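You operate a simulated robot arm through the tools that you are given. There is no shell and no other tool. Be economical: measure what you need, move in short steps, check, and stop when the job is done.

The job below is to be done with a simulated robot arm. You get a single attempt, and the scene is never put back.

TASK
Sand the cedar block in the holder, then dab oil over its top and lay it on the felt mat.
Fine: put the sanding block and the dauber back; leave the other block alone. Set down upright: felt dauber. A coat counts when it lies all over at full strength: go over it till it gets no stronger. What is to be rubbed or washed off counts as gone when no trace of it is left.
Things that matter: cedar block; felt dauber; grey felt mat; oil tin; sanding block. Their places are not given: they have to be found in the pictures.

The check looks at the end state, three seconds after you hand in, the way a careful person would. Anything else that was tipped, shoved, dropped, spilled or broken makes it a failure.

THE ROBOT
A 7-joint arm with a two-finger parallel gripper, fixed in place. Base frame: the origin is at the foot of the arm, x ahead of it, y to its left, z up; the work surface is at about z = 0.82. Readings come in m, degrees, newtons and seconds.
With the tool pointing down near the work surface it reaches from about 0.3 to 0.7 m from the base axis. Its first joint turns from -66.0 to 66.0 degrees. Payload 1.57 kg.
Tool frame: the origin (TCP) lies between the finger pads and is the grasp point; the fingertips stand 0.03 m ahead of it; z points along the fingers, y is the line along which they close. The gripper opens to 0.11 m. The fingers are 0.024 m wide and 0.012 m thick; the gripper's body (0.048 by 0.112 m) begins 0.078 m behind the TCP.
Orientation is that of the tool frame in the base frame, as a unit quaternion [w, x, y, z]. With the fingers straight down and closing along the base's y, the tool's x points along the base's -x, its y along +y and its z along -z.

THE INTERFACE
- The arm moves only by the tool servo_tool. Its argument "motion" is a list of rows, each a list of 3 entries, a list of its own where there are three numbers: the shift along the tool's x, y, z in m, then the turn, a rotation vector about the tool's x, y, z in degrees, then the closure, from 0 (fully open) to 1 (shut). In form: [[[x, y, z], [ax, ay, az], jaw], ...]. A call has 1 to 20 rows; each row shifts and turns the commanded pose from where the row before left it, along the tool's axes as they then stand. A row lasts 0.2 s, in which the tool goes at most 0.05 m and 8.6 degrees; a call with a longer step from one row to the next is refused whole, and so is a gripper value outside its range. A pose out of reach is approached as far as the arm can. The call stops where the force on the tool passes 40 N (or 10 N more than at its start, if that is more) or the arm is blocked; 0.2 s more then pass. The fingers move at their own pace (about 0.108 m/s each) and stop on an object; they squeeze with about 43 N. The grip force told is the motor's: it shows also when the fingers shut on nothing. Time passes only in rows, and 0.2 s behind the last, so rows that do not move let the fingers close. It gives the time, the measured TCP pose, the force on the tool (base axes), the opening and the grip force at its end, in the units of the frame above (readings bear some noise), with the torque about the TCP (base axes, N m) and any sound that the robot's microphone picked up.
- Cameras (640 x 400 px; columns grow to the right, rows downward): "scene" is fixed at [0.185, -0.417, 1.4105]; the picture's right is [0.53, -0.85, 0.00], its down [-0.52, -0.32, -0.79] and it looks along [0.67, 0.42, -0.61] (base axes); focal length 314 px, centre (320, 200). "wrist" rides on the gripper at [0.07, 0.016, -0.141] in the tool frame; the picture's right is [-0.23, 0.97, 0.00], its down [-0.86, -0.20, -0.48] and it looks along [-0.47, -0.11, 0.88] (tool axes); focal length 222 px, centre (320, 200).
- get_image(camera): a new picture of that camera. It takes no simulated time.
- probe_pixels(camera, pixels): for up to 12 pixels [column, row] of the newest picture of that camera ("zoom" is the newest enlarged one), the place [x, y, z] in the base frame of the surface seen there, good to about 0.002 m, but the place of the scene camera against the robot may be out by one fixed shift of up to 0.018 m in any direction. It takes no simulated time.
- zoom(camera, box): a new picture of the part [left, top, right, bottom] of that camera's present view, enlarged. It takes no simulated time.
- close_job(): hands the job in; it is judged then, once.

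Keep the steps short. Do not move on a guess: measure, check each grasp and each placing, and mend mistakes. In all there are 80 turns and 54 pictures (those below and enlarged ones count). Leave the gripper open and the arm clear of the work at the hand-in unless told otherwise, and finish with a single line.

The tools are called after "Request:" as a command line: name --argument value ..., lists and objects as JSON in quotes. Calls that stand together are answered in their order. servo_tool: Moves the arm, as the interface text tells. Its arguments: {"type":"object","properties":{"motion":{"type":"array","items":{"type":"array"}}},"required":["motion"]} The other tools are called the same way: get_image (camera) takes a picture; probe_pixels (camera, pixels) gives the place of the surface under pixels of a picture; zoom (camera, box) takes an enlarged picture of a part of a camera's view; close_job () hands the job in.

At the start:

```text
time: 0.0
tcp_pos: [0.3463, -0.208, 1.1847]
orientation: [0.0, 0.0, 1.0, 0.0]
wrist_force: [-1.1, -1.0, 0.5]
moment: [0.0, 0.01, 0.01]
grip_width: 0.11
grip_force: 0.0
```

scene: 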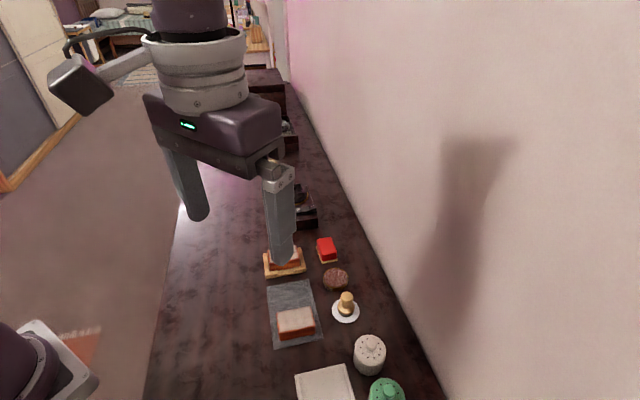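
wrist: 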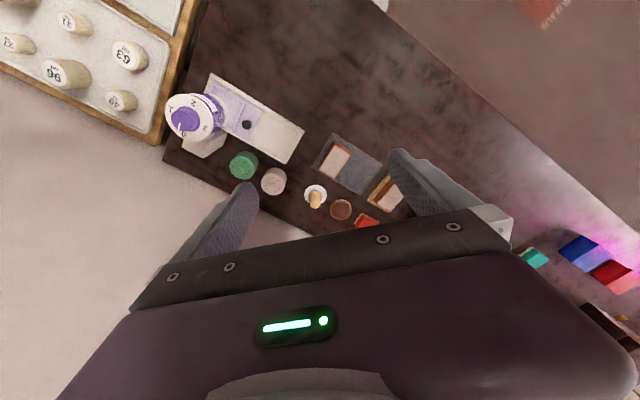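

I see a block in a holder near (285,262), a grey mat with another block near (296,322), a red sanding block near (326,250), a brown disc at (335,278), and a dauber on a dish at (346,305). I'll enlarge both views.

Request:
zoom --camera "scene" --box '[240, 220, 420, 400]'

Request:
zoom --camera "wrist" --box '[220, 120, 440, 250]'

```text
2.22 times, centred on (330, 310) of scene
```

zoom: 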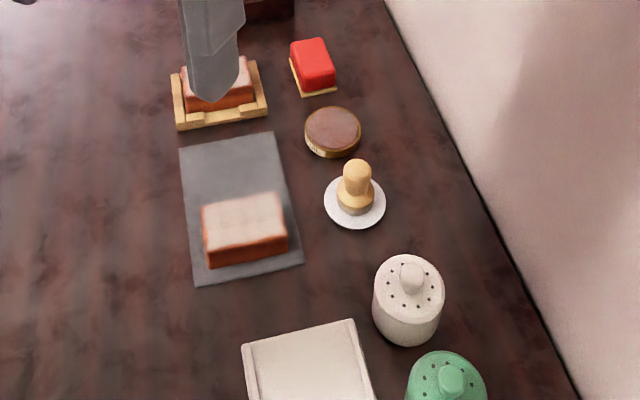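

```text
2.91 times, centred on (330, 185) of wrist
```

zoom: 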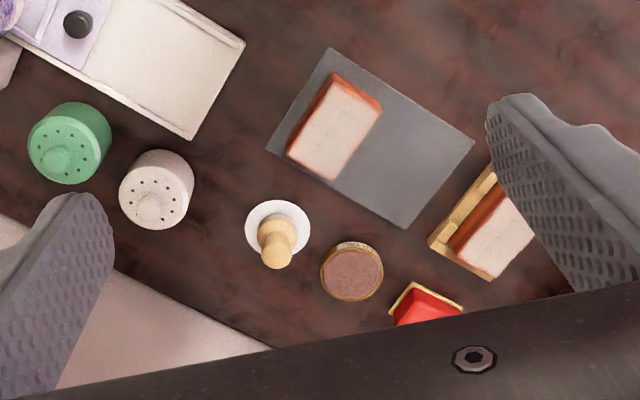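

I'll measure the mat corners, blocks, dauber, tin and sanding block in the enlarged wrist view.

Request:
probe_pixels --camera "zoom" --pixels '[[332, 50], [472, 141], [405, 226], [268, 147], [335, 130], [272, 256], [262, 212], [352, 272], [425, 312], [432, 240], [488, 277], [490, 240]]'

Request:
probe_pixels --camera "scene" --pixels '[[326, 244], [326, 262], [336, 276], [346, 296], [346, 317], [296, 318], [265, 272], [304, 270], [268, 284], [310, 282], [274, 346], [321, 340]]'

```text
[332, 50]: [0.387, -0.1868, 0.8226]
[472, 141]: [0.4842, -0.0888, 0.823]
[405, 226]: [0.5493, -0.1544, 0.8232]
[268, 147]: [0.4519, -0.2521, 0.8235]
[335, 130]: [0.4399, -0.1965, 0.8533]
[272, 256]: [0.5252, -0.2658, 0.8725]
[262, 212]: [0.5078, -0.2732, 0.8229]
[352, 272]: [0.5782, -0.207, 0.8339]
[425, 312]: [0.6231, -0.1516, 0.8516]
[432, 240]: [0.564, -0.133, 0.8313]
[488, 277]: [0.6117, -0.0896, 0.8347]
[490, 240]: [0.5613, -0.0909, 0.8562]
```

```text
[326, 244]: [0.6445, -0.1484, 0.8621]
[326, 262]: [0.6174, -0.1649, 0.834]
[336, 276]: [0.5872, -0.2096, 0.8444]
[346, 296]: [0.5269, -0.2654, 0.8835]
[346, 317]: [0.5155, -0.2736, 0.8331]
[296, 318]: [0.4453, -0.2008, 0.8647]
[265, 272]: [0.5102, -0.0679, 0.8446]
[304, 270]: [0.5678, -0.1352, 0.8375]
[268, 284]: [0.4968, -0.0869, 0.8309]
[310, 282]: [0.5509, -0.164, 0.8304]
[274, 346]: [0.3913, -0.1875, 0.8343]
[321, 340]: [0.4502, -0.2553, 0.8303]
```

The wrist view is good. I'll move ahead and a bit left, staying high, so the fingers no longer hide the holder and the sanding block.

Request:
servo_tool --motion '[[[-0.035, 0.015, 0], [0, 0, 0], 0], [[-0.035, 0.015, 0], [0, 0, 0], 0], [[-0.035, 0.015, 0.03], [0, 0, 0], 0], [[-0.035, 0.015, 0.03], [0, 0, 0], 0], [[0, 0, 0], [0, 0, 0], 0]]'

Request:
get_image --camera "wrist"

```text
time: 1.2
tcp_pos: [0.4863, -0.1483, 1.1237]
orientation: [0.0, 0.0, 1.0, 0.0]
wrist_force: [-0.3, 0.3, 0.1]
moment: [-0.01, -0.03, 0.0]
grip_width: 0.1101
grip_force: 0.0
```

```text
49 pictures are left
```

wrist: 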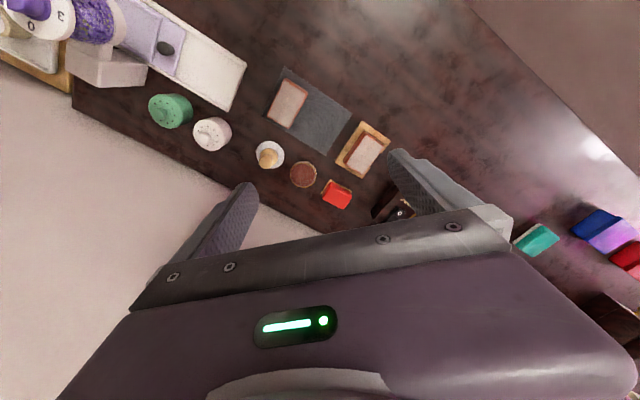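

Request:
zoom --camera "wrist" --box '[245, 110, 405, 220]'

```text
3.64 times, centred on (325, 165) of wrist
```

zoom: 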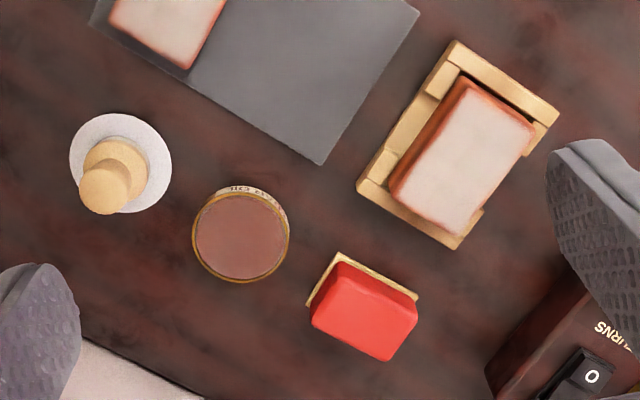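

I'll measure the corners of the block top, the holder, the sanding block and the tin.

Request:
probe_pixels --camera "zoom" --pixels '[[467, 90], [532, 128], [461, 235], [396, 195], [455, 42], [557, 118], [455, 246], [358, 185], [464, 165], [432, 80], [395, 155], [480, 215]]'

Request:
probe_pixels --camera "zoom" --pixels '[[339, 266], [415, 301], [389, 359], [314, 319], [365, 310], [337, 255], [309, 305], [242, 237], [200, 237], [285, 237], [240, 195], [102, 195]]'

```text
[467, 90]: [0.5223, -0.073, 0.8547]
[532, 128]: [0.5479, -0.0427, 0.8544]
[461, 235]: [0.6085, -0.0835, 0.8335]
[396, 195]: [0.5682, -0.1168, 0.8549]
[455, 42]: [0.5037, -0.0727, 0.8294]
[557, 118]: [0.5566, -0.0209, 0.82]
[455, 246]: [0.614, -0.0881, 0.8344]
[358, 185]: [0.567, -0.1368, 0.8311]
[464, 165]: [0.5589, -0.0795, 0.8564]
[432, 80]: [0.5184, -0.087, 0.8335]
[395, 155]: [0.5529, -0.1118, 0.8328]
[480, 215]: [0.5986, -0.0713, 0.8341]
```

```text
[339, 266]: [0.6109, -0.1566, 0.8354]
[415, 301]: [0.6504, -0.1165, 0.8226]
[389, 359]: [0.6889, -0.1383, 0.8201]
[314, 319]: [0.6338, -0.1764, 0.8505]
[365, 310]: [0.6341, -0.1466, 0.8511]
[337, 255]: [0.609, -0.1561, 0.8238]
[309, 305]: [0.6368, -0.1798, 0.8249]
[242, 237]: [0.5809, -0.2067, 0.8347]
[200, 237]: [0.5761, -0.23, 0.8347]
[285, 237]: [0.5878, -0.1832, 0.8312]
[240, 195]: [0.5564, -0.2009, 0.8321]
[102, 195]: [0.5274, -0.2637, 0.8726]
```

The sander is at about (0.634,-0.147), top z 0.851, with its long side along the (1,1) diagonal. The block top is at about (0.559,-0.08), z 0.856, with its long side along (1,-1). I'll turn the tool by -45° about its z, go over the sander at a safe height, and check where the wall is.

Request:
servo_tool --motion '[[[0, 0, 0.012], [0, 0, -7.5], 0.3], [[0, 0, 0.012], [0, 0, -7.5], 0.3], [[0, 0, 0.012], [0, 0, -7.5], 0.3], [[0, 0, 0.012], [0, 0, -7.5], 0.3], [[0, 0, 0.012], [0, 0, -7.5], 0.3], [[0, 0, 0.012], [0, 0, -7.5], 0.3], [[-0.0264, -0.026, 0.01], [0, 0, 0], 0.3], [[-0.0264, -0.026, 0.01], [0, 0, 0], 0.3], [[-0.0264, -0.026, 0.01], [0, 0, 0], 0.3], [[-0.0264, -0.026, 0.01], [0, 0, 0], 0.3], [[0, 0, 0], [0, 0, 0], 0.3]]'

Request:
get_image --camera "wrist"

Request:
probe_pixels --camera "scene" --pixels '[[375, 250], [385, 270], [405, 300], [440, 380], [360, 230]]'

```text
time: 3.6
tcp_pos: [0.6347, -0.1487, 1.0144]
orientation: [0.0, -0.383, 0.924, 0.001]
wrist_force: [-0.9, -0.9, 0.2]
moment: [0.01, 0.0, 0.04]
grip_width: 0.0772
grip_force: 0.0
```

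```text
47 pictures are left
```

wrist: 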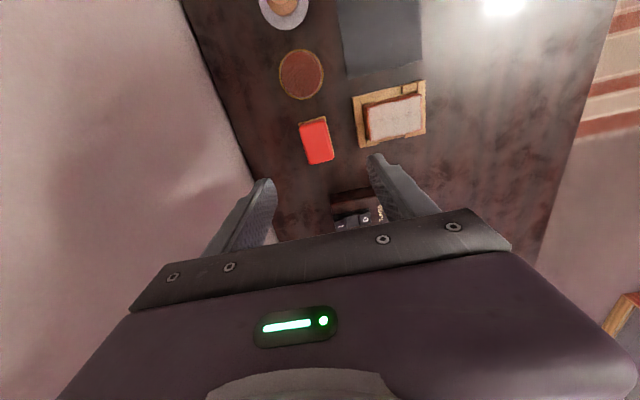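

```text
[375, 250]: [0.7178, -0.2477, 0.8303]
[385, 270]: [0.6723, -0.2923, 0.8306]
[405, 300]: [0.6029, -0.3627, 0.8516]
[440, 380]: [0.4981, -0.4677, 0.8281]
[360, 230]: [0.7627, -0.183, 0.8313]
```

The grip axis now lines up with the sander's short side. I'll enlarge to place the sander exactly and find nearby things.

Request:
zoom --camera "wrist" --box '[270, 70, 440, 230]'

```text
2.50 times, centred on (355, 150) of wrist
```

zoom: 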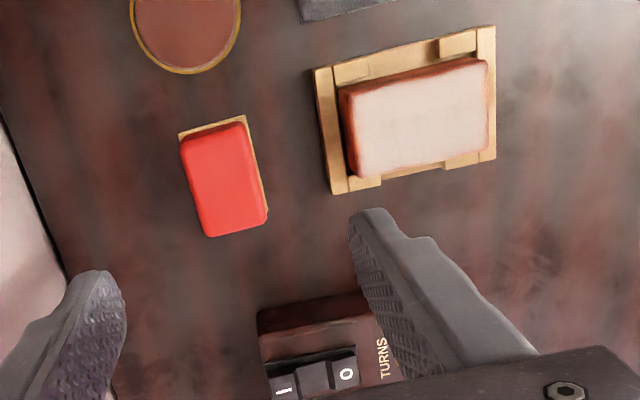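

Request:
probe_pixels --camera "zoom" --pixels '[[185, 150], [240, 125], [263, 210], [211, 232], [224, 180], [180, 133], [246, 117], [262, 220], [258, 312], [316, 70], [346, 190], [310, 320]]'

Request:
probe_pixels --camera "zoom" --pixels '[[348, 95], [484, 65], [484, 145], [362, 174], [420, 115], [494, 30], [492, 157], [400, 62], [415, 172], [342, 70], [470, 40], [460, 162]]'

```text
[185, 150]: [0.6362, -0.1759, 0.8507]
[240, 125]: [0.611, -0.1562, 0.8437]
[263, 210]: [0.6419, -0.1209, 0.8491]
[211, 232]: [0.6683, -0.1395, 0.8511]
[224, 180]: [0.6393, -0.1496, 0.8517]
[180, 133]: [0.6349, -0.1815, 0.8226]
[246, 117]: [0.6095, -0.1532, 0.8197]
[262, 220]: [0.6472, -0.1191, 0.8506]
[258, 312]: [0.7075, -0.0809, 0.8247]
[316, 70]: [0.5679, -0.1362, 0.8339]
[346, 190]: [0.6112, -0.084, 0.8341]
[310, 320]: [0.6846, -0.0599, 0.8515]
```

```text
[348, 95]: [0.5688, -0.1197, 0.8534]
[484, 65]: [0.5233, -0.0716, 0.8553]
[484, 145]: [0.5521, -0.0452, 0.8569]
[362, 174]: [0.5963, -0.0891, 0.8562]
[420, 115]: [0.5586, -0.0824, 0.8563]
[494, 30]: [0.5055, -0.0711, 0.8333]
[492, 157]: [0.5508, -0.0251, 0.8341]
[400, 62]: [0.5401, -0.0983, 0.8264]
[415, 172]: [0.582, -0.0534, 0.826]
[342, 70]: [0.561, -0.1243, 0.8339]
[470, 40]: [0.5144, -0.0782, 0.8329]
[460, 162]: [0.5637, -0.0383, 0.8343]
```

Sander centre is (0.640,-0.148), and the block's top centre is (0.560,-0.081) at z 0.8567. I'll shift a few mm, go down beside the sander, and close.

Request:
servo_tool --motion '[[[-0.0042, -0.0028, 0.02], [0, 0, -1], 0.41], [[0, 0, 0.035], [0, 0, 0], 0.41], [[0, 0, 0.035], [0, 0, 0], 0.41], [[0, 0, 0.03], [0, 0, 0], 0.41], [[0, 0, 0.025], [0, 0, 0], 0.41], [[0, 0, 0.012], [0, 0, 0], 0.41], [[0, 0, 0], [0, 0, 0], 0.41]]'

Request:
zoom --camera "wrist" --box '[220, 70, 440, 230]'

```text
time: 5.2
tcp_pos: [0.6393, -0.1464, 0.8556]
orientation: [0.0, -0.391, 0.92, 0.0]
wrist_force: [-0.4, -0.5, 0.7]
moment: [-0.01, -0.03, 0.0]
grip_width: 0.065
grip_force: 0.0
```

```text
2.50 times, centred on (330, 150) of wrist
```

zoom: 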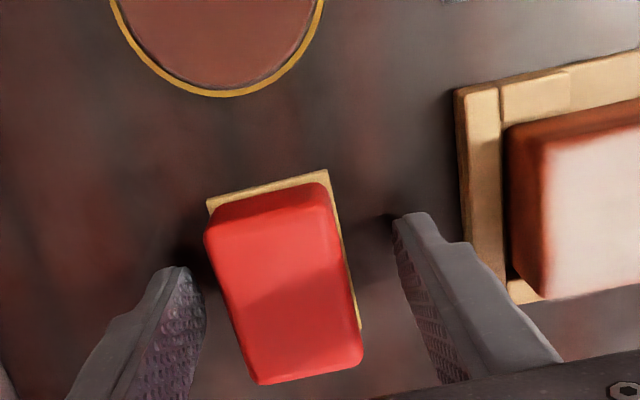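

The fingers straddle the sander with clearance. I'll close and lift slightly.

Request:
servo_tool --motion '[[[0, 0, 0], [0, 0, 0], 1], [[0, 0, 0], [0, 0, 0], 1], [[0, 0, 0], [0, 0, 0], 1]]'

Request:
servo_tool --motion '[[[0, 0, -0.02], [0, 0, 0], 1], [[0, 0, -0.03], [0, 0, 0], 1], [[0, 0, -0.02], [0, 0, 0], 1], [[0, 0, 0], [0, 0, 0], 1]]'

Request:
get_image --camera "wrist"

```text
time: 6.0
tcp_pos: [0.6376, -0.1468, 0.8566]
orientation: [0.0, -0.391, 0.92, -0.001]
wrist_force: [1.3, -0.2, 0.3]
moment: [0.01, 0.0, -0.02]
grip_width: 0.039
grip_force: 42.8
```

```text
time: 7.0
tcp_pos: [0.6407, -0.1469, 0.9264]
orientation: [0.0, -0.391, 0.921, -0.001]
wrist_force: [0.1, -0.2, -0.4]
moment: [-0.04, -0.02, -0.01]
grip_width: 0.0389
grip_force: 42.7
```

```text
44 pictures are left
```

wrist: 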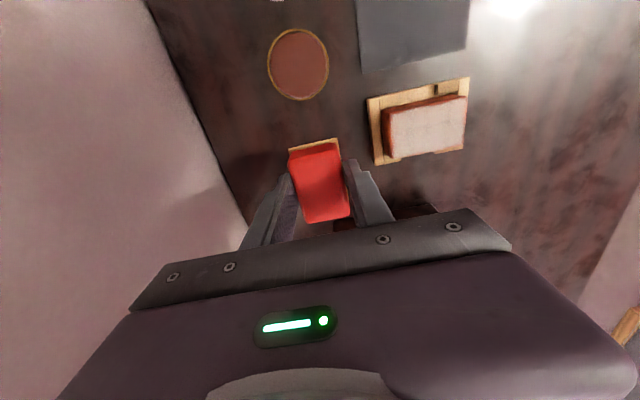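

The sander is held; its bottom is about 36 mm below the TCP. I'll move over the block's centre and come down to just above its top.

Request:
servo_tool --motion '[[[0.002, 0.026, 0], [0, 0, 0], 1], [[0.002, 0.026, 0], [0, 0, 0], 1], [[0.002, 0.026, 0], [0, 0, 0], 1], [[0.002, 0.0254, 0], [0, 0, 0], 1], [[0, 0, 0.015], [0, 0, 0], 1], [[0, 0, 0.014], [0, 0, 0], 1], [[0, 0, 0.002], [0, 0, 0], 1], [[0, 0, 0], [0, 0, 0], 1]]'

Request:
get_image --camera "wrist"

```text
time: 8.8
tcp_pos: [0.5589, -0.0811, 0.8956]
orientation: [0.0, -0.391, 0.921, 0.0]
wrist_force: [-1.1, 0.0, -1.5]
moment: [0.02, 0.01, -0.01]
grip_width: 0.0389
grip_force: 43.3
```

```text
43 pictures are left
```

wrist: 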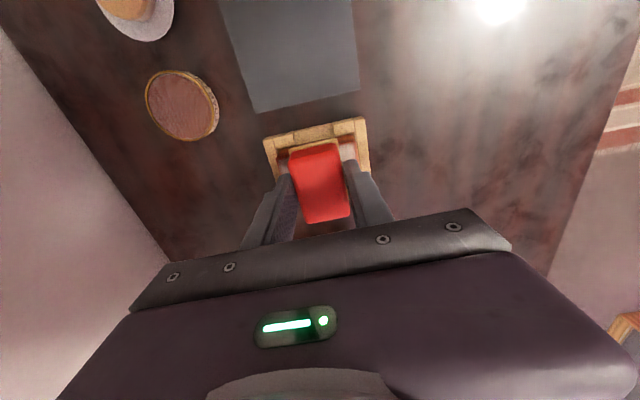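

The sander is centred over the block. I'll feel down in 1 mm steps.

Request:
servo_tool --motion '[[[0, 0, 0.001], [0, 0, 0], 1], [[0, 0, 0.001], [0, 0, 0], 1], [[0, 0, 0.001], [0, 0, 0], 1], [[0, 0, 0], [0, 0, 0], 1]]'

```text
time: 9.8
tcp_pos: [0.5593, -0.0804, 0.8936]
orientation: [0.0, -0.391, 0.92, 0.0]
wrist_force: [-1.2, 0.2, 4.2]
moment: [-0.01, 0.03, 0.01]
grip_width: 0.0386
grip_force: 42.5
```

Contact is at about 4 N. I'll press 1 mm more and stroke gently along the block's length, ±18 mm.

Request:
servo_tool --motion '[[[0, 0.006, 0.001], [0, 0, 0], 1], [[0, 0.006, 0], [0, 0, 0], 1], [[0, 0.006, 0], [0, 0, 0], 1], [[0, -0.009, 0], [0, 0, 0], 1], [[0, -0.009, 0], [0, 0, 0], 1], [[0, -0.009, 0], [0, 0, 0], 1], [[0, -0.009, 0], [0, 0, 0], 1], [[0, 0.009, 0], [0, 0, 0], 1], [[0, 0.009, 0], [0, 0, 0], 1], [[0, 0, 0], [0, 0, 0], 1]]'

Request:
zoom --camera "wrist" --box '[220, 80, 420, 230]'

```text
time: 12.0
tcp_pos: [0.5595, -0.0817, 0.8924]
orientation: [0.0, -0.391, 0.921, -0.001]
wrist_force: [6.9, -9.0, 28.4]
moment: [-0.34, -0.26, 0.01]
grip_width: 0.0388
grip_force: 43.0
```

```text
2.67 times, centred on (320, 155) of wrist
```

zoom: 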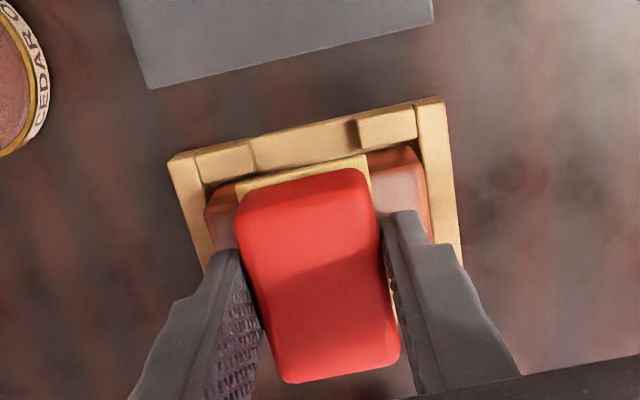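

The sanding works: the left end is bare and the right end is fading. I'll ease off 0.5 mm and make more full strokes with small sideways shifts.

Request:
servo_tool --motion '[[[0, 0.008, -0.0005], [0, 0, 0], 1], [[0, 0.007, 0], [0, 0, 0], 1], [[0, 0.006, 0], [0, 0, 0], 1], [[0.003, -0.007, 0], [0, 0, 0], 1], [[0, -0.007, 0], [0, 0, 0], 1], [[0, -0.007, 0], [0, 0, 0], 1], [[0, -0.007, 0], [0, 0, 0], 1], [[0, -0.007, 0], [0, 0, 0], 1], [[0, -0.007, 0], [0, 0, 0], 1], [[-0.006, 0.007, 0], [0, 0, 0], 1], [[0, 0.007, 0], [0, 0, 0], 1], [[0, 0.007, 0], [0, 0, 0], 1], [[0, 0.007, 0], [0, 0, 0], 1], [[0, 0.007, 0], [0, 0, 0], 1], [[0, 0.007, 0], [0, 0, 0], 1], [[0.003, -0.007, 0], [0, 0, 0], 1], [[0, -0.007, 0], [0, 0, 0], 1], [[0, -0.007, 0], [0, 0, 0], 1], [[0, 0, 0], [0, 0, 0], 1]]'

Request:
servo_tool --motion '[[[0, 0.008, 0], [0, 0, 0], 1], [[0, 0.007, 0], [0, 0, 0], 1], [[0, 0.006, 0], [0, 0, 0], 1], [[0.003, -0.007, 0], [0, 0, 0], 1], [[0, -0.007, 0], [0, 0, 0], 1], [[0, -0.007, 0], [0, 0, 0], 1], [[0, -0.007, 0], [0, 0, 0], 1], [[0, -0.007, 0], [0, 0, 0], 1], [[0, -0.007, 0], [0, 0, 0], 1], [[-0.006, 0.007, 0], [0, 0, 0], 1], [[0, 0.007, 0], [0, 0, 0], 1], [[0, 0.007, 0], [0, 0, 0], 1], [[0, 0.007, 0], [0, 0, 0], 1], [[0, 0.007, 0], [0, 0, 0], 1], [[0, 0.007, 0], [0, 0, 0], 1], [[0.003, -0.007, 0], [0, 0, 0], 1], [[0, -0.007, 0], [0, 0, 0], 1], [[0, -0.007, 0], [0, 0, 0], 1], [[0, 0, 0], [0, 0, 0], 1]]'

Request:
servo_tool --motion '[[[0, 0, -0.015], [0, 0, 0], 1], [[0, -0.02, -0.015], [0, 0, 0], 1], [[0, -0.025, 0], [0, 0, 0], 1], [[0, -0.03, 0], [0, 0, 0], 1], [[0, -0.027, 0], [0, 0, 0], 1], [[0, 0, 0], [0, 0, 0], 1]]'

Request:
zoom --camera "wrist" --box '[280, 50, 480, 200]'

```text
time: 13.0
tcp_pos: [0.5451, -0.067, 0.8912]
orientation: [-0.001, -0.393, 0.92, 0.003]
wrist_force: [-3.6, 2.5, 13.0]
moment: [-0.05, 0.07, -0.02]
grip_width: 0.0389
grip_force: 43.0
stopped in row 5: the force on the tool passed its limit at 44 N (the readings are from after the stop); the commanded pose is now the measured one
```

```text
time: 17.0
tcp_pos: [0.5438, -0.0667, 0.8907]
orientation: [0.0, -0.392, 0.92, 0.005]
wrist_force: [-7.0, 6.0, 28.1]
moment: [0.04, 0.08, -0.01]
grip_width: 0.0388
grip_force: 43.1
```

```text
time: 18.4
tcp_pos: [0.6194, -0.1365, 0.9214]
orientation: [-0.001, -0.392, 0.92, 0.003]
wrist_force: [0.2, -1.0, -0.9]
moment: [0.01, 0.0, 0.0]
grip_width: 0.039
grip_force: 43.2
```

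```text
2.67 times, centred on (380, 125) of wrist
```

zoom: 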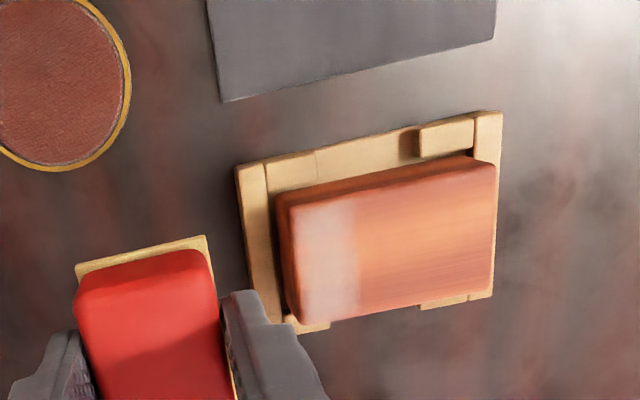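

The first stroking call stopped at the force limit, so the strokes landed towards the far end. A whitish strip remains at the near end, (325,250) in the zoom. I'll measure it and check that the holder stayed put.

Request:
probe_pixels --camera "zoom" --pixels '[[237, 172], [500, 115], [490, 295], [295, 205], [490, 165], [490, 285], [305, 318], [352, 200], [352, 300], [90, 275], [205, 240]]'

```text
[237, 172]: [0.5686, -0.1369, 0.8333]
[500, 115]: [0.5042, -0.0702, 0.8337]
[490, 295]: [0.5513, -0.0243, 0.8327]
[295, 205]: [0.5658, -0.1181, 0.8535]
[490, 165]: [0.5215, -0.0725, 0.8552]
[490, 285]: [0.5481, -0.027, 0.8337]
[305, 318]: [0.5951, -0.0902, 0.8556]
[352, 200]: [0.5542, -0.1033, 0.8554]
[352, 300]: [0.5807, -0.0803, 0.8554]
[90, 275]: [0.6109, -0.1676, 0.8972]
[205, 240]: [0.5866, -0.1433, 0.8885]
```

The holder hasn't moved. The leftover strip is centred near (0.574,-0.098). I'll take the sander there and touch down.

Request:
servo_tool --motion '[[[0.001, 0.0215, 0], [0, 0, 0], 1], [[0.001, 0.0215, 0], [0, 0, 0], 1], [[0.001, 0.0213, 0], [0, 0, 0], 1], [[0, 0, 0.012], [0, 0, 0], 1], [[0, 0, 0.012], [0, 0, 0], 1], [[0, 0, 0.003], [0, 0, 0], 1], [[0, 0, 0.0015], [0, 0, 0], 1], [[0, 0, 0], [0, 0, 0], 1]]'

```text
time: 20.2
tcp_pos: [0.5707, -0.0953, 0.892]
orientation: [0.0, -0.392, 0.92, 0.003]
wrist_force: [-0.3, 0.1, 0.1]
moment: [0.02, 0.01, 0.0]
grip_width: 0.0388
grip_force: 43.4
```

No contact yet. I'll feel down further.

Request:
servo_tool --motion '[[[0, 0, 0.0007], [0, 0, 0], 1], [[0, 0, 0.0006], [0, 0, 0], 1], [[0, 0, 0], [0, 0, 0], 1]]'

```text
time: 21.0
tcp_pos: [0.5699, -0.0954, 0.8918]
orientation: [0.0, -0.393, 0.92, 0.002]
wrist_force: [-2.2, 0.3, 13.4]
moment: [-0.02, 0.01, 0.05]
grip_width: 0.039
grip_force: 43.1
```

13 N is a good pressure. I'll make short strokes of about ±8 mm over the strip.

Request:
servo_tool --motion '[[[0, -0.004, 0], [0, 0, 0], 1], [[0, -0.004, 0], [0, 0, 0], 1], [[0, 0.005, 0], [0, 0, 0], 1], [[0, 0.005, 0], [0, 0, 0], 1], [[0, 0.005, 0], [0, 0, 0], 1], [[0, -0.005, 0], [0, 0, 0], 1], [[0, -0.005, 0], [0, 0, 0], 1], [[0, -0.005, 0], [0, 0, 0], 1], [[0, 0.005, 0], [0, 0, 0], 1], [[0, 0.005, 0], [0, 0, 0], 1], [[0, 0.005, 0], [0, 0, 0], 1], [[0, -0.005, 0], [0, 0, 0], 1], [[0, -0.005, 0], [0, 0, 0], 1], [[0, -0.005, 0], [0, 0, 0], 1], [[0, 0.004, 0], [0, 0, 0], 1], [[0, 0.004, 0], [0, 0, 0], 1], [[0, 0, 0], [0, 0, 0], 1]]'

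```text
time: 24.6
tcp_pos: [0.5711, -0.0951, 0.8918]
orientation: [-0.001, -0.393, 0.92, 0.002]
wrist_force: [3.4, -4.8, 12.6]
moment: [-0.23, -0.21, -0.01]
grip_width: 0.0389
grip_force: 43.3
```

I'll lift, back off and look.

Request:
servo_tool --motion '[[[0, 0, -0.015], [0, 0, 0], 1], [[0, -0.02, -0.015], [0, 0, 0], 1], [[0, -0.025, 0], [0, 0, 0], 1], [[0, -0.025, 0], [0, 0, 0], 1], [[0, -0.007, 0], [0, 0, 0], 1], [[0, 0, 0], [0, 0, 0], 1]]'

Request:
zoom --camera "wrist" --box '[320, 70, 460, 180]'

```text
time: 26.0
tcp_pos: [0.6267, -0.1484, 0.9211]
orientation: [0.0, -0.393, 0.92, 0.004]
wrist_force: [-0.4, 0.0, -0.6]
moment: [-0.03, 0.01, 0.02]
grip_width: 0.039
grip_force: 43.1
```

```text
3.64 times, centred on (390, 125) of wrist
```

zoom: 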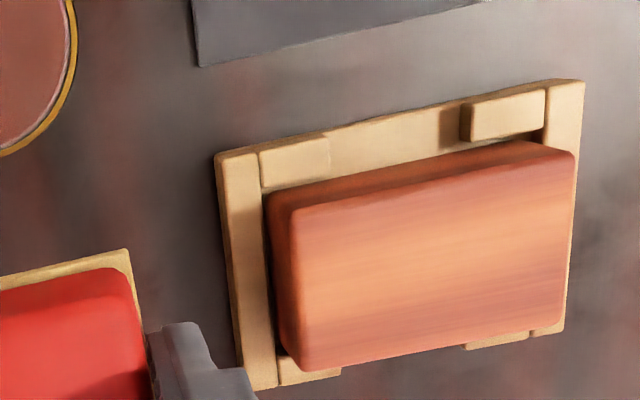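

It looks bare, but the edges are slightly duskier. To be sure no trace is left, I'll make another light pass over the full length and width.

Request:
servo_tool --motion '[[[0, 0.024, 0], [0, 0, 0], 1], [[0, 0.024, 0], [0, 0, 0], 1], [[0, 0.024, 0], [0, 0, 0], 1], [[-0.001, 0.023, 0], [0, 0, 0], 1], [[0, 0, 0.012], [0, 0, 0], 1], [[0, 0, 0.012], [0, 0, 0], 1], [[0, 0, 0.004], [0, 0, 0], 1], [[0, 0, 0.001], [0, 0, 0], 1], [[0, 0, 0.0006], [0, 0, 0], 1], [[0, 0, 0], [0, 0, 0], 1]]'

```text
time: 28.2
tcp_pos: [0.5577, -0.0835, 0.8914]
orientation: [0.0, -0.393, 0.92, 0.004]
wrist_force: [-0.5, 0.3, 1.9]
moment: [-0.01, -0.04, 0.0]
grip_width: 0.0389
grip_force: 43.4
```

Request:
servo_tool --motion '[[[0.003, 0.006, 0.0004], [0, 0, 0], 1], [[0, 0.006, 0], [0, 0, 0], 1], [[0, 0.006, 0], [0, 0, 0], 1], [[0, -0.007, 0], [0, 0, 0], 1], [[0, -0.007, 0], [0, 0, 0], 1], [[0, -0.007, 0], [0, 0, 0], 1], [[0, -0.007, 0], [0, 0, 0], 1], [[0, -0.007, 0], [0, 0, 0], 1], [[-0.004, 0.007, 0], [0, 0, 0], 1], [[-0.004, 0.007, 0], [0, 0, 0], 1], [[0, 0.007, 0], [0, 0, 0], 1], [[0, 0.007, 0], [0, 0, 0], 1], [[0, 0.007, 0], [0, 0, 0], 1], [[0, -0.007, 0], [0, 0, 0], 1], [[0, -0.007, 0], [0, 0, 0], 1], [[0, -0.007, 0], [0, 0, 0], 1], [[0, -0.007, 0], [0, 0, 0], 1], [[0, -0.007, 0], [0, 0, 0], 1], [[0.004, 0.017, 0], [0, 0, 0], 1], [[0, 0, 0], [0, 0, 0], 1]]'

```text
time: 32.4
tcp_pos: [0.5595, -0.0815, 0.8913]
orientation: [-0.001, -0.392, 0.92, 0.002]
wrist_force: [5.2, -3.7, 13.5]
moment: [-0.21, -0.27, 0.0]
grip_width: 0.039
grip_force: 42.7
```

Full pass done at about 13 N. I'll lift, carry the sander back over its place and look at the block.

Request:
servo_tool --motion '[[[0, 0, -0.02], [0, 0, 0], 1], [[0, 0, -0.015], [0, 0, 0], 1], [[-0.002, -0.026, 0], [0, 0, 0], 1], [[-0.002, -0.026, 0], [0, 0, 0], 1], [[-0.002, -0.026, 0], [0, 0, 0], 1], [[-0.0024, -0.0247, 0], [0, 0, 0], 1], [[0, 0, 0], [0, 0, 0], 1]]'

Request:
zoom --camera "wrist" --box '[320, 60, 480, 180]'

```text
time: 34.0
tcp_pos: [0.6378, -0.1471, 0.925]
orientation: [-0.001, -0.392, 0.92, 0.004]
wrist_force: [-1.0, -0.1, -0.8]
moment: [0.04, 0.05, -0.02]
grip_width: 0.039
grip_force: 42.8
```

```text
3.33 times, centred on (400, 120) of wrist
```

zoom: 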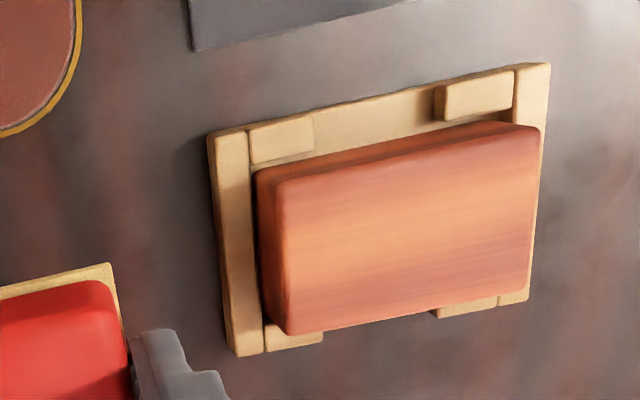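

The top is bare wood all over. I'll lower the sander to its old place, carefully near the end.

Request:
servo_tool --motion '[[[-0.0008, -0.0008, 0.025], [0, 0, 0], 1], [[0, 0, 0.025], [0, 0, 0], 1], [[0, 0, 0.015], [0, 0, 0], 1], [[0, 0, 0.002], [0, 0, 0], 1], [[0, 0, 0.001], [0, 0, 0], 1], [[0, 0, 0], [0, 0, 0], 1]]'

```text
time: 35.4
tcp_pos: [0.6401, -0.1455, 0.8571]
orientation: [0.0, -0.392, 0.92, 0.004]
wrist_force: [-0.2, 0.1, -1.5]
moment: [0.05, 0.0, 0.01]
grip_width: 0.0389
grip_force: 43.1
```

Request:
servo_tool --motion '[[[0, 0, 0.001], [0, 0, 0], 1], [[0, 0, 0.001], [0, 0, 0], 1], [[0, 0, 0], [0, 0, 0], 1]]'

```text
time: 36.2
tcp_pos: [0.6397, -0.1462, 0.8563]
orientation: [0.0, -0.391, 0.92, 0.004]
wrist_force: [-0.5, 0.0, 2.0]
moment: [-0.02, 0.01, -0.01]
grip_width: 0.0387
grip_force: 42.9
```

It touches the surface. I'll open to 0.065 and rise straight up.

Request:
servo_tool --motion '[[[0, 0, 0], [0, 0, 0], 0.41], [[0, 0, 0], [0, 0, 0], 0.41], [[0, 0, -0.02], [0, 0, 0], 0.41], [[0, 0, -0.03], [0, 0, 0], 0.41], [[0, 0, -0.04], [0, 0, 0], 0.41], [[0, 0, -0.04], [0, 0, 0], 0.41], [[0, 0, 0], [0, 0, 0], 0.41]]'

Request:
get_image --camera "wrist"

```text
time: 37.8
tcp_pos: [0.6396, -0.1463, 0.9866]
orientation: [-0.001, -0.392, 0.92, 0.004]
wrist_force: [-0.2, -0.1, -0.9]
moment: [-0.02, -0.02, -0.02]
grip_width: 0.065
grip_force: 0.0
```

```text
38 pictures are left
```

wrist: 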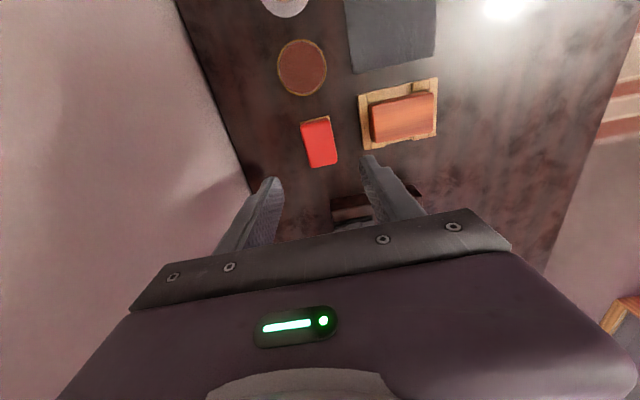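

The sander is back, upright and in its place. Next I'll go high over the dauber near (0.523,-0.266).

Request:
servo_tool --motion '[[[0.033, 0, 0], [0, 0, 0], 0.41], [[0.033, 0, 0], [0, 0, 0], 0.41], [[0.033, 0, 0], [0, 0, 0], 0.41], [[0.033, 0, 0], [0, 0, 0], 0.41], [[0.034, 0.001, 0], [0, 0, 0], 0.41], [[0, 0, 0], [0, 0, 0], 0.41]]'

Request:
zoom --camera "wrist" --box '[220, 60, 440, 220]'

```text
time: 39.2
tcp_pos: [0.5221, -0.2666, 0.9842]
orientation: [0.0, -0.392, 0.92, 0.003]
wrist_force: [0.0, -0.8, -0.1]
moment: [0.01, 0.05, 0.01]
grip_width: 0.0646
grip_force: 0.1
```

```text
2.50 times, centred on (330, 140) of wrist
```

zoom: 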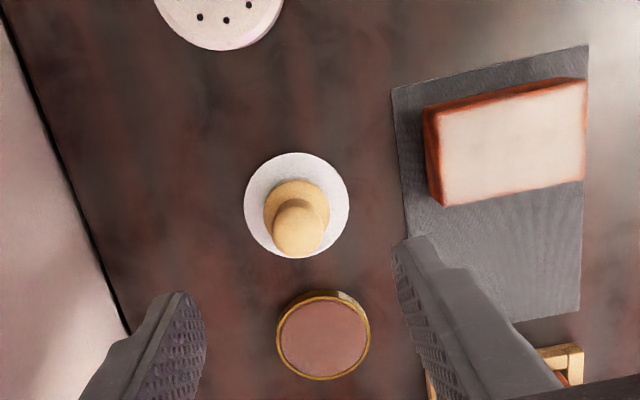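

Request:
probe_pixels --camera "zoom" --pixels '[[297, 228], [278, 225], [318, 225], [297, 253], [270, 205], [325, 200], [248, 205], [347, 205], [295, 157], [292, 255], [322, 338], [322, 297]]'

Request:
probe_pixels --camera "zoom" --pixels '[[280, 340], [368, 340], [322, 375], [395, 92], [586, 50], [580, 310], [412, 215], [443, 200], [584, 178], [220, 45], [430, 115], [500, 240]]'

```text
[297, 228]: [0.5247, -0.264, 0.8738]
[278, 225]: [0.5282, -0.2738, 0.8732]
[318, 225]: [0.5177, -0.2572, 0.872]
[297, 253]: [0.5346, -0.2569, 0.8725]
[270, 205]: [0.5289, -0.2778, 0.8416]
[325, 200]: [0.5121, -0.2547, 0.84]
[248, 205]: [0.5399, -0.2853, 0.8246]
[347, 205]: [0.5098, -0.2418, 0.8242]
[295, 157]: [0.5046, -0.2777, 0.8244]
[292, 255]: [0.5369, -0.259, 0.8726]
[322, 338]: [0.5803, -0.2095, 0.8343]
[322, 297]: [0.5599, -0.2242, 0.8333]
```

```text
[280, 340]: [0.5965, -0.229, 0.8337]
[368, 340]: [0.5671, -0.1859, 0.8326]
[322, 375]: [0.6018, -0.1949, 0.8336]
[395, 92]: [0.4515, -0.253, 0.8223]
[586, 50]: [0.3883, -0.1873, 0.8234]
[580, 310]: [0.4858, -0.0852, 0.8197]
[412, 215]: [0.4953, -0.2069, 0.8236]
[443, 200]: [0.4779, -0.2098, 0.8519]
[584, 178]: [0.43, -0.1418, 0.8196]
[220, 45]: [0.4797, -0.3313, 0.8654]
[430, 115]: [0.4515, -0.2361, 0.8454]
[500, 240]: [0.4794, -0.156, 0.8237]
```

The dauber's centre is (0.524,-0.2645), knob top z 0.873. The tin's centre is (0.5815,-0.2085), surface z about 0.834. I'll lower around the knob.

Request:
servo_tool --motion '[[[-0.0028, 0, 0.03], [0, 0, 0], 0.41], [[0, 0, 0.03], [0, 0, 0], 0.41], [[0, 0, 0.03], [0, 0, 0], 0.41], [[0, 0, 0.017], [0, 0, 0], 0.41], [[0, 0, 0], [0, 0, 0], 0.41]]'

Request:
get_image --camera "wrist"

```text
time: 40.4
tcp_pos: [0.5262, -0.2627, 0.8769]
orientation: [-0.001, -0.393, 0.92, 0.003]
wrist_force: [0.5, 0.4, -0.6]
moment: [0.01, -0.02, 0.02]
grip_width: 0.0648
grip_force: 0.1
```

```text
36 pictures are left
```

wrist: 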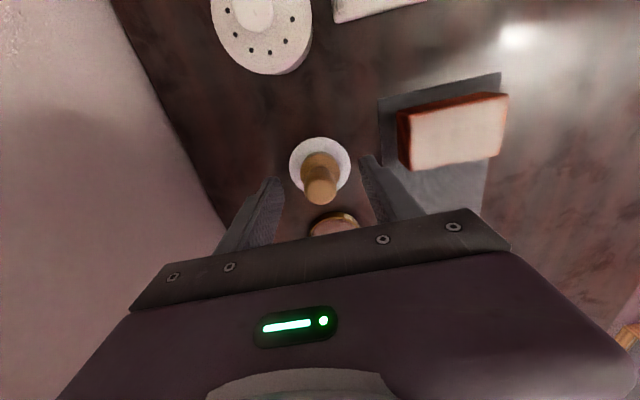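

The TCP sits about 2.5 mm past the knob's centre, so I'll correct and close.

Request:
servo_tool --motion '[[[0.0025, 0, 0], [0, 0, 0], 0.41], [[0, 0, 0], [0, 0, 0], 0.7], [[0, 0, 0], [0, 0, 0], 1], [[0, 0, 0], [0, 0, 0], 1], [[0, 0, 0], [0, 0, 0], 1]]'

```text
time: 41.6
tcp_pos: [0.5242, -0.2647, 0.8779]
orientation: [-0.001, -0.392, 0.92, 0.004]
wrist_force: [-0.6, -0.6, 0.3]
moment: [0.0, -0.03, 0.01]
grip_width: 0.0223
grip_force: 34.7
```

Gripped at 22 mm width. I'll lift straight up 50 mm and look.

Request:
servo_tool --motion '[[[0, 0, -0.01], [0, 0, 0], 1], [[0, 0, -0.02], [0, 0, 0], 1], [[0, 0, -0.02], [0, 0, 0], 1], [[0, 0, 0], [0, 0, 0], 1]]'

Request:
get_image --camera "wrist"

Request:
zoom --camera "scene" --box '[250, 220, 410, 360]'

```text
time: 42.6
tcp_pos: [0.524, -0.2656, 0.928]
orientation: [0.0, -0.393, 0.92, 0.004]
wrist_force: [0.9, -0.3, 0.0]
moment: [-0.01, -0.03, -0.01]
grip_width: 0.0219
grip_force: 34.6
```

```text
35 pictures are left
```

wrist: 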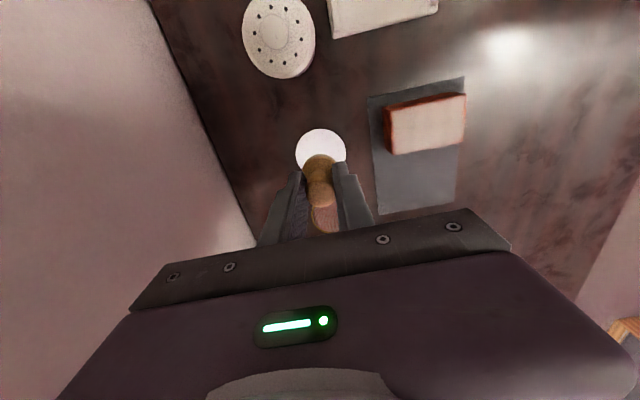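

```text
2.86 times, centred on (330, 290) of scene
```

zoom: 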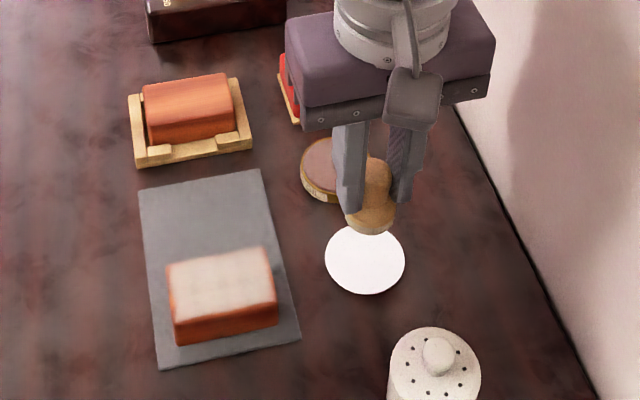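

The dauber is held upright, with its felt about 52 mm below the TCP. I'll move over the tin's centre.

Request:
servo_tool --motion '[[[-0.027, -0.001, 0], [0, 0, 0], 1], [[-0.027, -0.001, 0], [0, 0, 0], 1], [[-0.0265, -0.0005, 0], [0, 0, 0], 1], [[0, 0, 0.02], [0, 0, 0], 1], [[0, 0, 0.014], [0, 0, 0], 1], [[0, 0, 0], [0, 0, 0], 1]]'

Request:
get_image --camera "wrist"

Request:
zoom --camera "scene" --box '[270, 220, 400, 330]'

```text
time: 44.0
tcp_pos: [0.5836, -0.209, 0.8932]
orientation: [0.0, -0.392, 0.92, 0.003]
wrist_force: [-0.8, 1.3, -0.1]
moment: [-0.01, 0.0, 0.01]
grip_width: 0.0221
grip_force: 34.5
```

```text
33 pictures are left
```

wrist: 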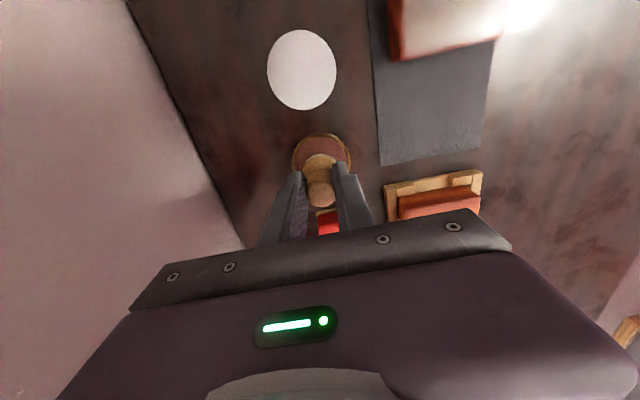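

```text
3.64 times, centred on (335, 275) of scene
```

zoom: 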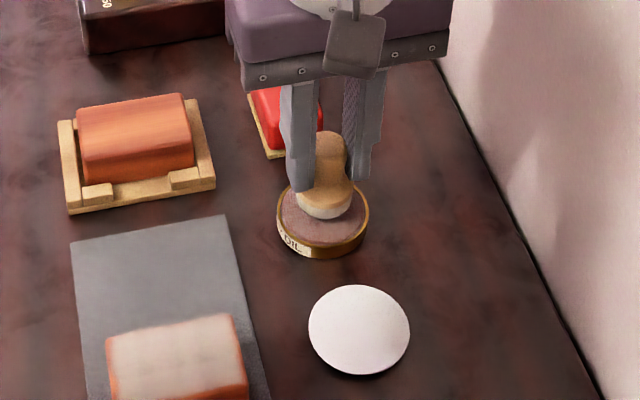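

It's above the tin, inside the rim. I'll shift 1.5 mm back and feel down gently.

Request:
servo_tool --motion '[[[0.0015, 0.0005, 0.003], [0, 0, 0], 1], [[0, 0, 0.002], [0, 0, 0], 1], [[0, 0, 0.001], [0, 0, 0], 1], [[0, 0, 0.001], [0, 0, 0], 1], [[0, 0, 0], [0, 0, 0], 1]]'

```text
time: 45.2
tcp_pos: [0.5815, -0.2104, 0.8891]
orientation: [0.001, -0.392, 0.92, 0.002]
wrist_force: [-2.1, 2.2, 22.1]
moment: [0.13, -0.04, 0.03]
grip_width: 0.0224
grip_force: 34.8
```

The felt has met the oil at 22 N. I'll lift out and look at the tin and felt.

Request:
servo_tool --motion '[[[0, 0, -0.001], [0, 0, 0], 1], [[0, 0, 0], [0, 0, 0], 1], [[0, 0, -0.02], [0, 0, 0], 1], [[0, 0, -0.025], [0, 0, 0], 1], [[0, 0, 0], [0, 0, 0], 1]]'

Request:
zoom --camera "scene" --box '[270, 200, 400, 310]'

```text
time: 46.4
tcp_pos: [0.5807, -0.21, 0.9337]
orientation: [-0.001, -0.392, 0.92, 0.004]
wrist_force: [-0.1, -0.5, -0.7]
moment: [0.0, 0.01, -0.05]
grip_width: 0.022
grip_force: 34.7
```

```text
3.64 times, centred on (335, 255) of scene
```

zoom: 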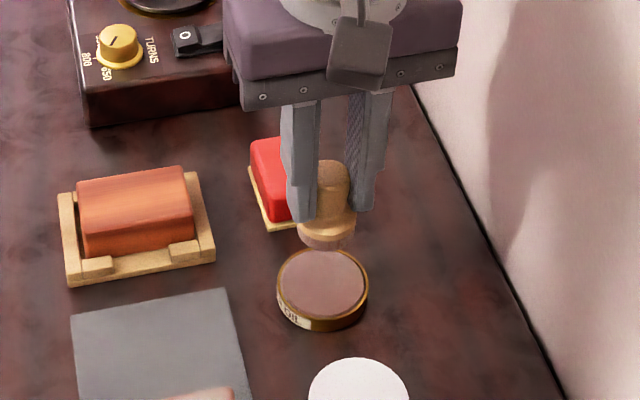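

The felt is now dark with oil. I'll go over the block's near end for the first dab and touch down carefully.

Request:
servo_tool --motion '[[[-0.017, 0.0205, 0], [0, 0, 0], 1], [[-0.017, 0.0205, 0], [0, 0, 0], 1], [[-0.017, 0.0205, 0], [0, 0, 0], 1], [[-0.017, 0.0205, 0], [0, 0, 0], 1], [[0, 0, 0.015], [0, 0, 0], 1], [[0, 0, 0.005], [0, 0, 0], 1], [[0, 0, 0.002], [0, 0, 0], 1], [[0, 0, 0.001], [0, 0, 0], 1], [[0, 0, 0], [0, 0, 0], 1]]'

```text
time: 48.4
tcp_pos: [0.568, -0.1037, 0.9112]
orientation: [0.0, -0.393, 0.92, 0.003]
wrist_force: [0.3, -1.0, 0.0]
moment: [-0.01, 0.02, 0.01]
grip_width: 0.0222
grip_force: 34.6
```

Request:
servo_tool --motion '[[[0, 0, 0.001], [0, 0, 0], 1], [[0, 0, 0.001], [0, 0, 0], 1], [[0, 0, 0], [0, 0, 0], 1]]'

```text
time: 49.2
tcp_pos: [0.5688, -0.1046, 0.9094]
orientation: [0.0, -0.392, 0.92, 0.003]
wrist_force: [-0.3, -0.2, 18.3]
moment: [0.01, 0.01, 0.03]
grip_width: 0.0221
grip_force: 34.7
```

Contact at 18 N. I'll lift 6 mm, step 15 mm, and dab, doing four dabs along this side and then four back along the other.

Request:
servo_tool --motion '[[[0, 0, -0.006], [0, 0, 0], 1], [[0, 0.0153, 0], [0, 0, 0], 1], [[0, 0, 0.0057], [0, 0, 0], 1], [[0, 0, 0], [0, 0, 0], 1], [[0, 0, -0.0057], [0, 0, 0], 1], [[0, 0.0153, 0], [0, 0, 0], 1], [[0, 0, 0.0057], [0, 0, 0], 1], [[0, 0, 0], [0, 0, 0], 1], [[0, 0, -0.0057], [0, 0, 0], 1], [[0, 0.0153, 0], [0, 0, 0], 1], [[0, 0, 0.0057], [0, 0, 0], 1], [[0, 0, 0], [0, 0, 0], 1]]'

Request:
zoom --camera "scene" --box '[240, 220, 340, 300]'

```text
time: 51.8
tcp_pos: [0.5353, -0.0719, 0.9103]
orientation: [-0.001, -0.393, 0.92, 0.004]
wrist_force: [-0.8, 1.3, 9.1]
moment: [0.05, -0.06, -0.01]
grip_width: 0.0222
grip_force: 34.8
```

```text
5.00 times, centred on (290, 260) of scene
```

zoom: 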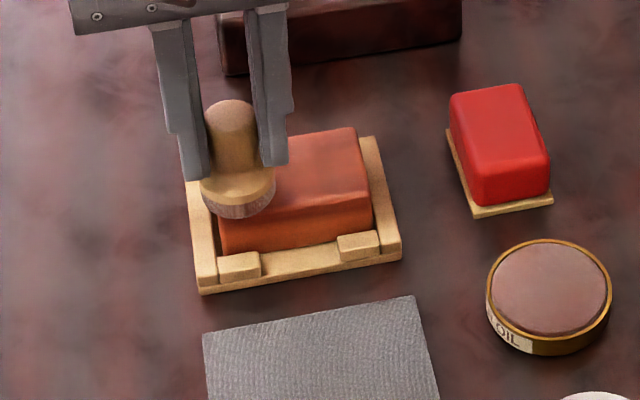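

The dabbed side is a bit darker. I'll do four dabs back along the other side.

Request:
servo_tool --motion '[[[0, 0, -0.006], [0, 0, 0], 1], [[-0.018, 0, 0], [0, 0, 0], 1], [[0, 0, 0.006], [0, 0, 0], 1], [[0, 0, 0], [0, 0, 0], 1], [[0, 0, -0.006], [0, 0, 0], 1], [[0, -0.0153, 0], [0, 0, 0], 1], [[0, 0, 0.006], [0, 0, 0], 1], [[0, 0, 0], [0, 0, 0], 1], [[0, 0, -0.006], [0, 0, 0], 1], [[0, -0.0153, 0], [0, 0, 0], 1], [[0, 0, 0.006], [0, 0, 0], 1], [[0, 0, 0], [0, 0, 0], 1], [[0, 0, -0.006], [0, 0, 0], 1], [[0, -0.0153, 0], [0, 0, 0], 1], [[0, 0, 0.006], [0, 0, 0], 1], [[0, 0, 0], [0, 0, 0], 1]]'

Request:
servo_tool --motion '[[[0, 0, -0.02], [0, 0, 0], 1], [[0.01, -0.025, -0.005], [0, 0, 0], 1], [[0.02, -0.03, 0], [0, 0, 0], 1], [[0.028, -0.01, 0], [0, 0, 0], 1], [[0, 0, 0], [0, 0, 0], 1]]'

Request:
zoom --camera "scene" --box '[240, 220, 340, 300]'

Request:
get_image --camera "wrist"

```text
time: 55.2
tcp_pos: [0.5812, -0.0901, 0.9099]
orientation: [-0.001, -0.393, 0.92, 0.002]
wrist_force: [-0.9, -0.1, 8.6]
moment: [-0.02, 0.05, 0.03]
grip_width: 0.0222
grip_force: 35.1
```

```text
time: 56.4
tcp_pos: [0.5878, -0.1778, 0.9348]
orientation: [0.0, -0.392, 0.92, 0.003]
wrist_force: [-1.1, 0.6, -0.6]
moment: [0.04, 0.01, 0.02]
grip_width: 0.0223
grip_force: 34.8
```

```text
5.00 times, centred on (290, 260) of scene
```

zoom: 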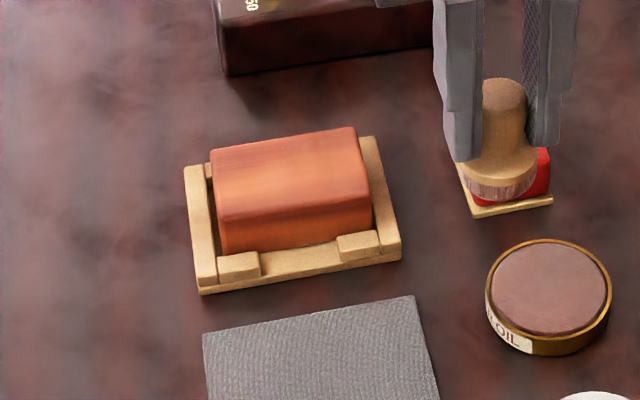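

```text
28 pictures are left
```

wrist: 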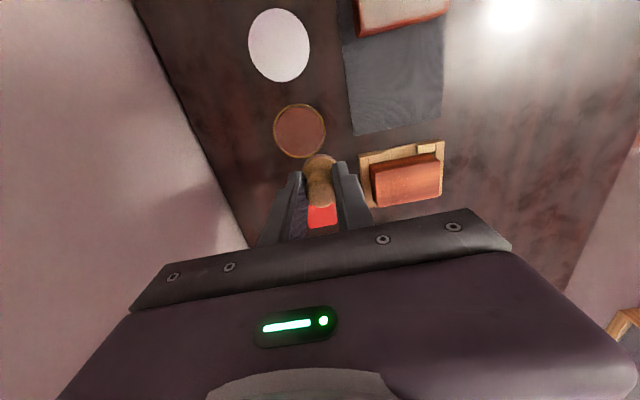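

Request:
zoom --camera "wrist" --box '[345, 125, 465, 215]'

```text
4.44 times, centred on (405, 170) of wrist
```

zoom: 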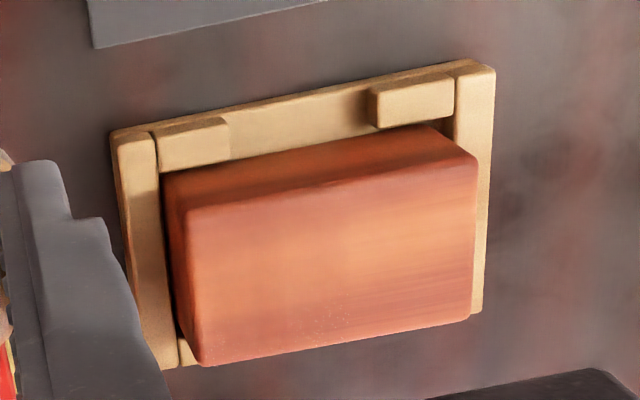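

The coat is still faint. I'll reload the felt in the tin with a longer press.

Request:
servo_tool --motion '[[[0.0135, -0.0085, 0], [0, 0, 0], 1], [[0.0135, -0.0085, 0], [0, 0, 0], 1], [[0, 0, 0], [0, 0, 0], 1], [[0, 0, 0.02], [0, 0, 0], 1], [[0, 0, 0.02], [0, 0, 0], 1], [[0, 0, 0.0045], [0, 0, 0], 1], [[0, 0, 0.0005], [0, 0, 0], 1], [[0, 0, 0], [0, 0, 0], 1], [[0, 0, 0], [0, 0, 0], 1], [[0, 0, 0], [0, 0, 0], 1]]'

```text
time: 58.6
tcp_pos: [0.5811, -0.2086, 0.8889]
orientation: [-0.001, -0.393, 0.92, 0.004]
wrist_force: [0.5, 0.2, 0.7]
moment: [-0.02, 0.0, 0.0]
grip_width: 0.0218
grip_force: 34.8
```

Request:
servo_tool --motion '[[[0, 0, 0.0008], [0, 0, 0], 1], [[0, 0, 0.0006], [0, 0, 0], 1], [[0, 0, 0], [0, 0, 0], 1], [[0, 0, 0], [0, 0, 0], 1]]'

```text
time: 59.6
tcp_pos: [0.5809, -0.2088, 0.8875]
orientation: [0.001, -0.392, 0.92, 0.003]
wrist_force: [-2.4, -0.6, 18.0]
moment: [0.01, 0.02, 0.03]
grip_width: 0.0222
grip_force: 35.0
```

Loaded at 18 N. Back to the block's near corner, touching down lightly.

Request:
servo_tool --motion '[[[0, 0, -0.02], [0, 0, 0], 1], [[0, 0, -0.026], [0, 0, 0], 1], [[-0.017, 0.0205, 0], [0, 0, 0], 1], [[-0.017, 0.0205, 0], [0, 0, 0], 1], [[-0.017, 0.0205, 0], [0, 0, 0], 1], [[-0.017, 0.0205, 0], [0, 0, 0], 1], [[0, 0, 0.017], [0, 0, 0], 1], [[0, 0, 0.006], [0, 0, 0], 1], [[0, 0, 0.001], [0, 0, 0], 1], [[0, 0, 0.0005], [0, 0, 0], 1], [[0, 0, 0], [0, 0, 0], 1]]'

```text
time: 62.0
tcp_pos: [0.5686, -0.1021, 0.9091]
orientation: [0.0, -0.393, 0.92, 0.003]
wrist_force: [0.4, 1.1, 11.7]
moment: [0.07, -0.14, 0.0]
grip_width: 0.022
grip_force: 34.9
```

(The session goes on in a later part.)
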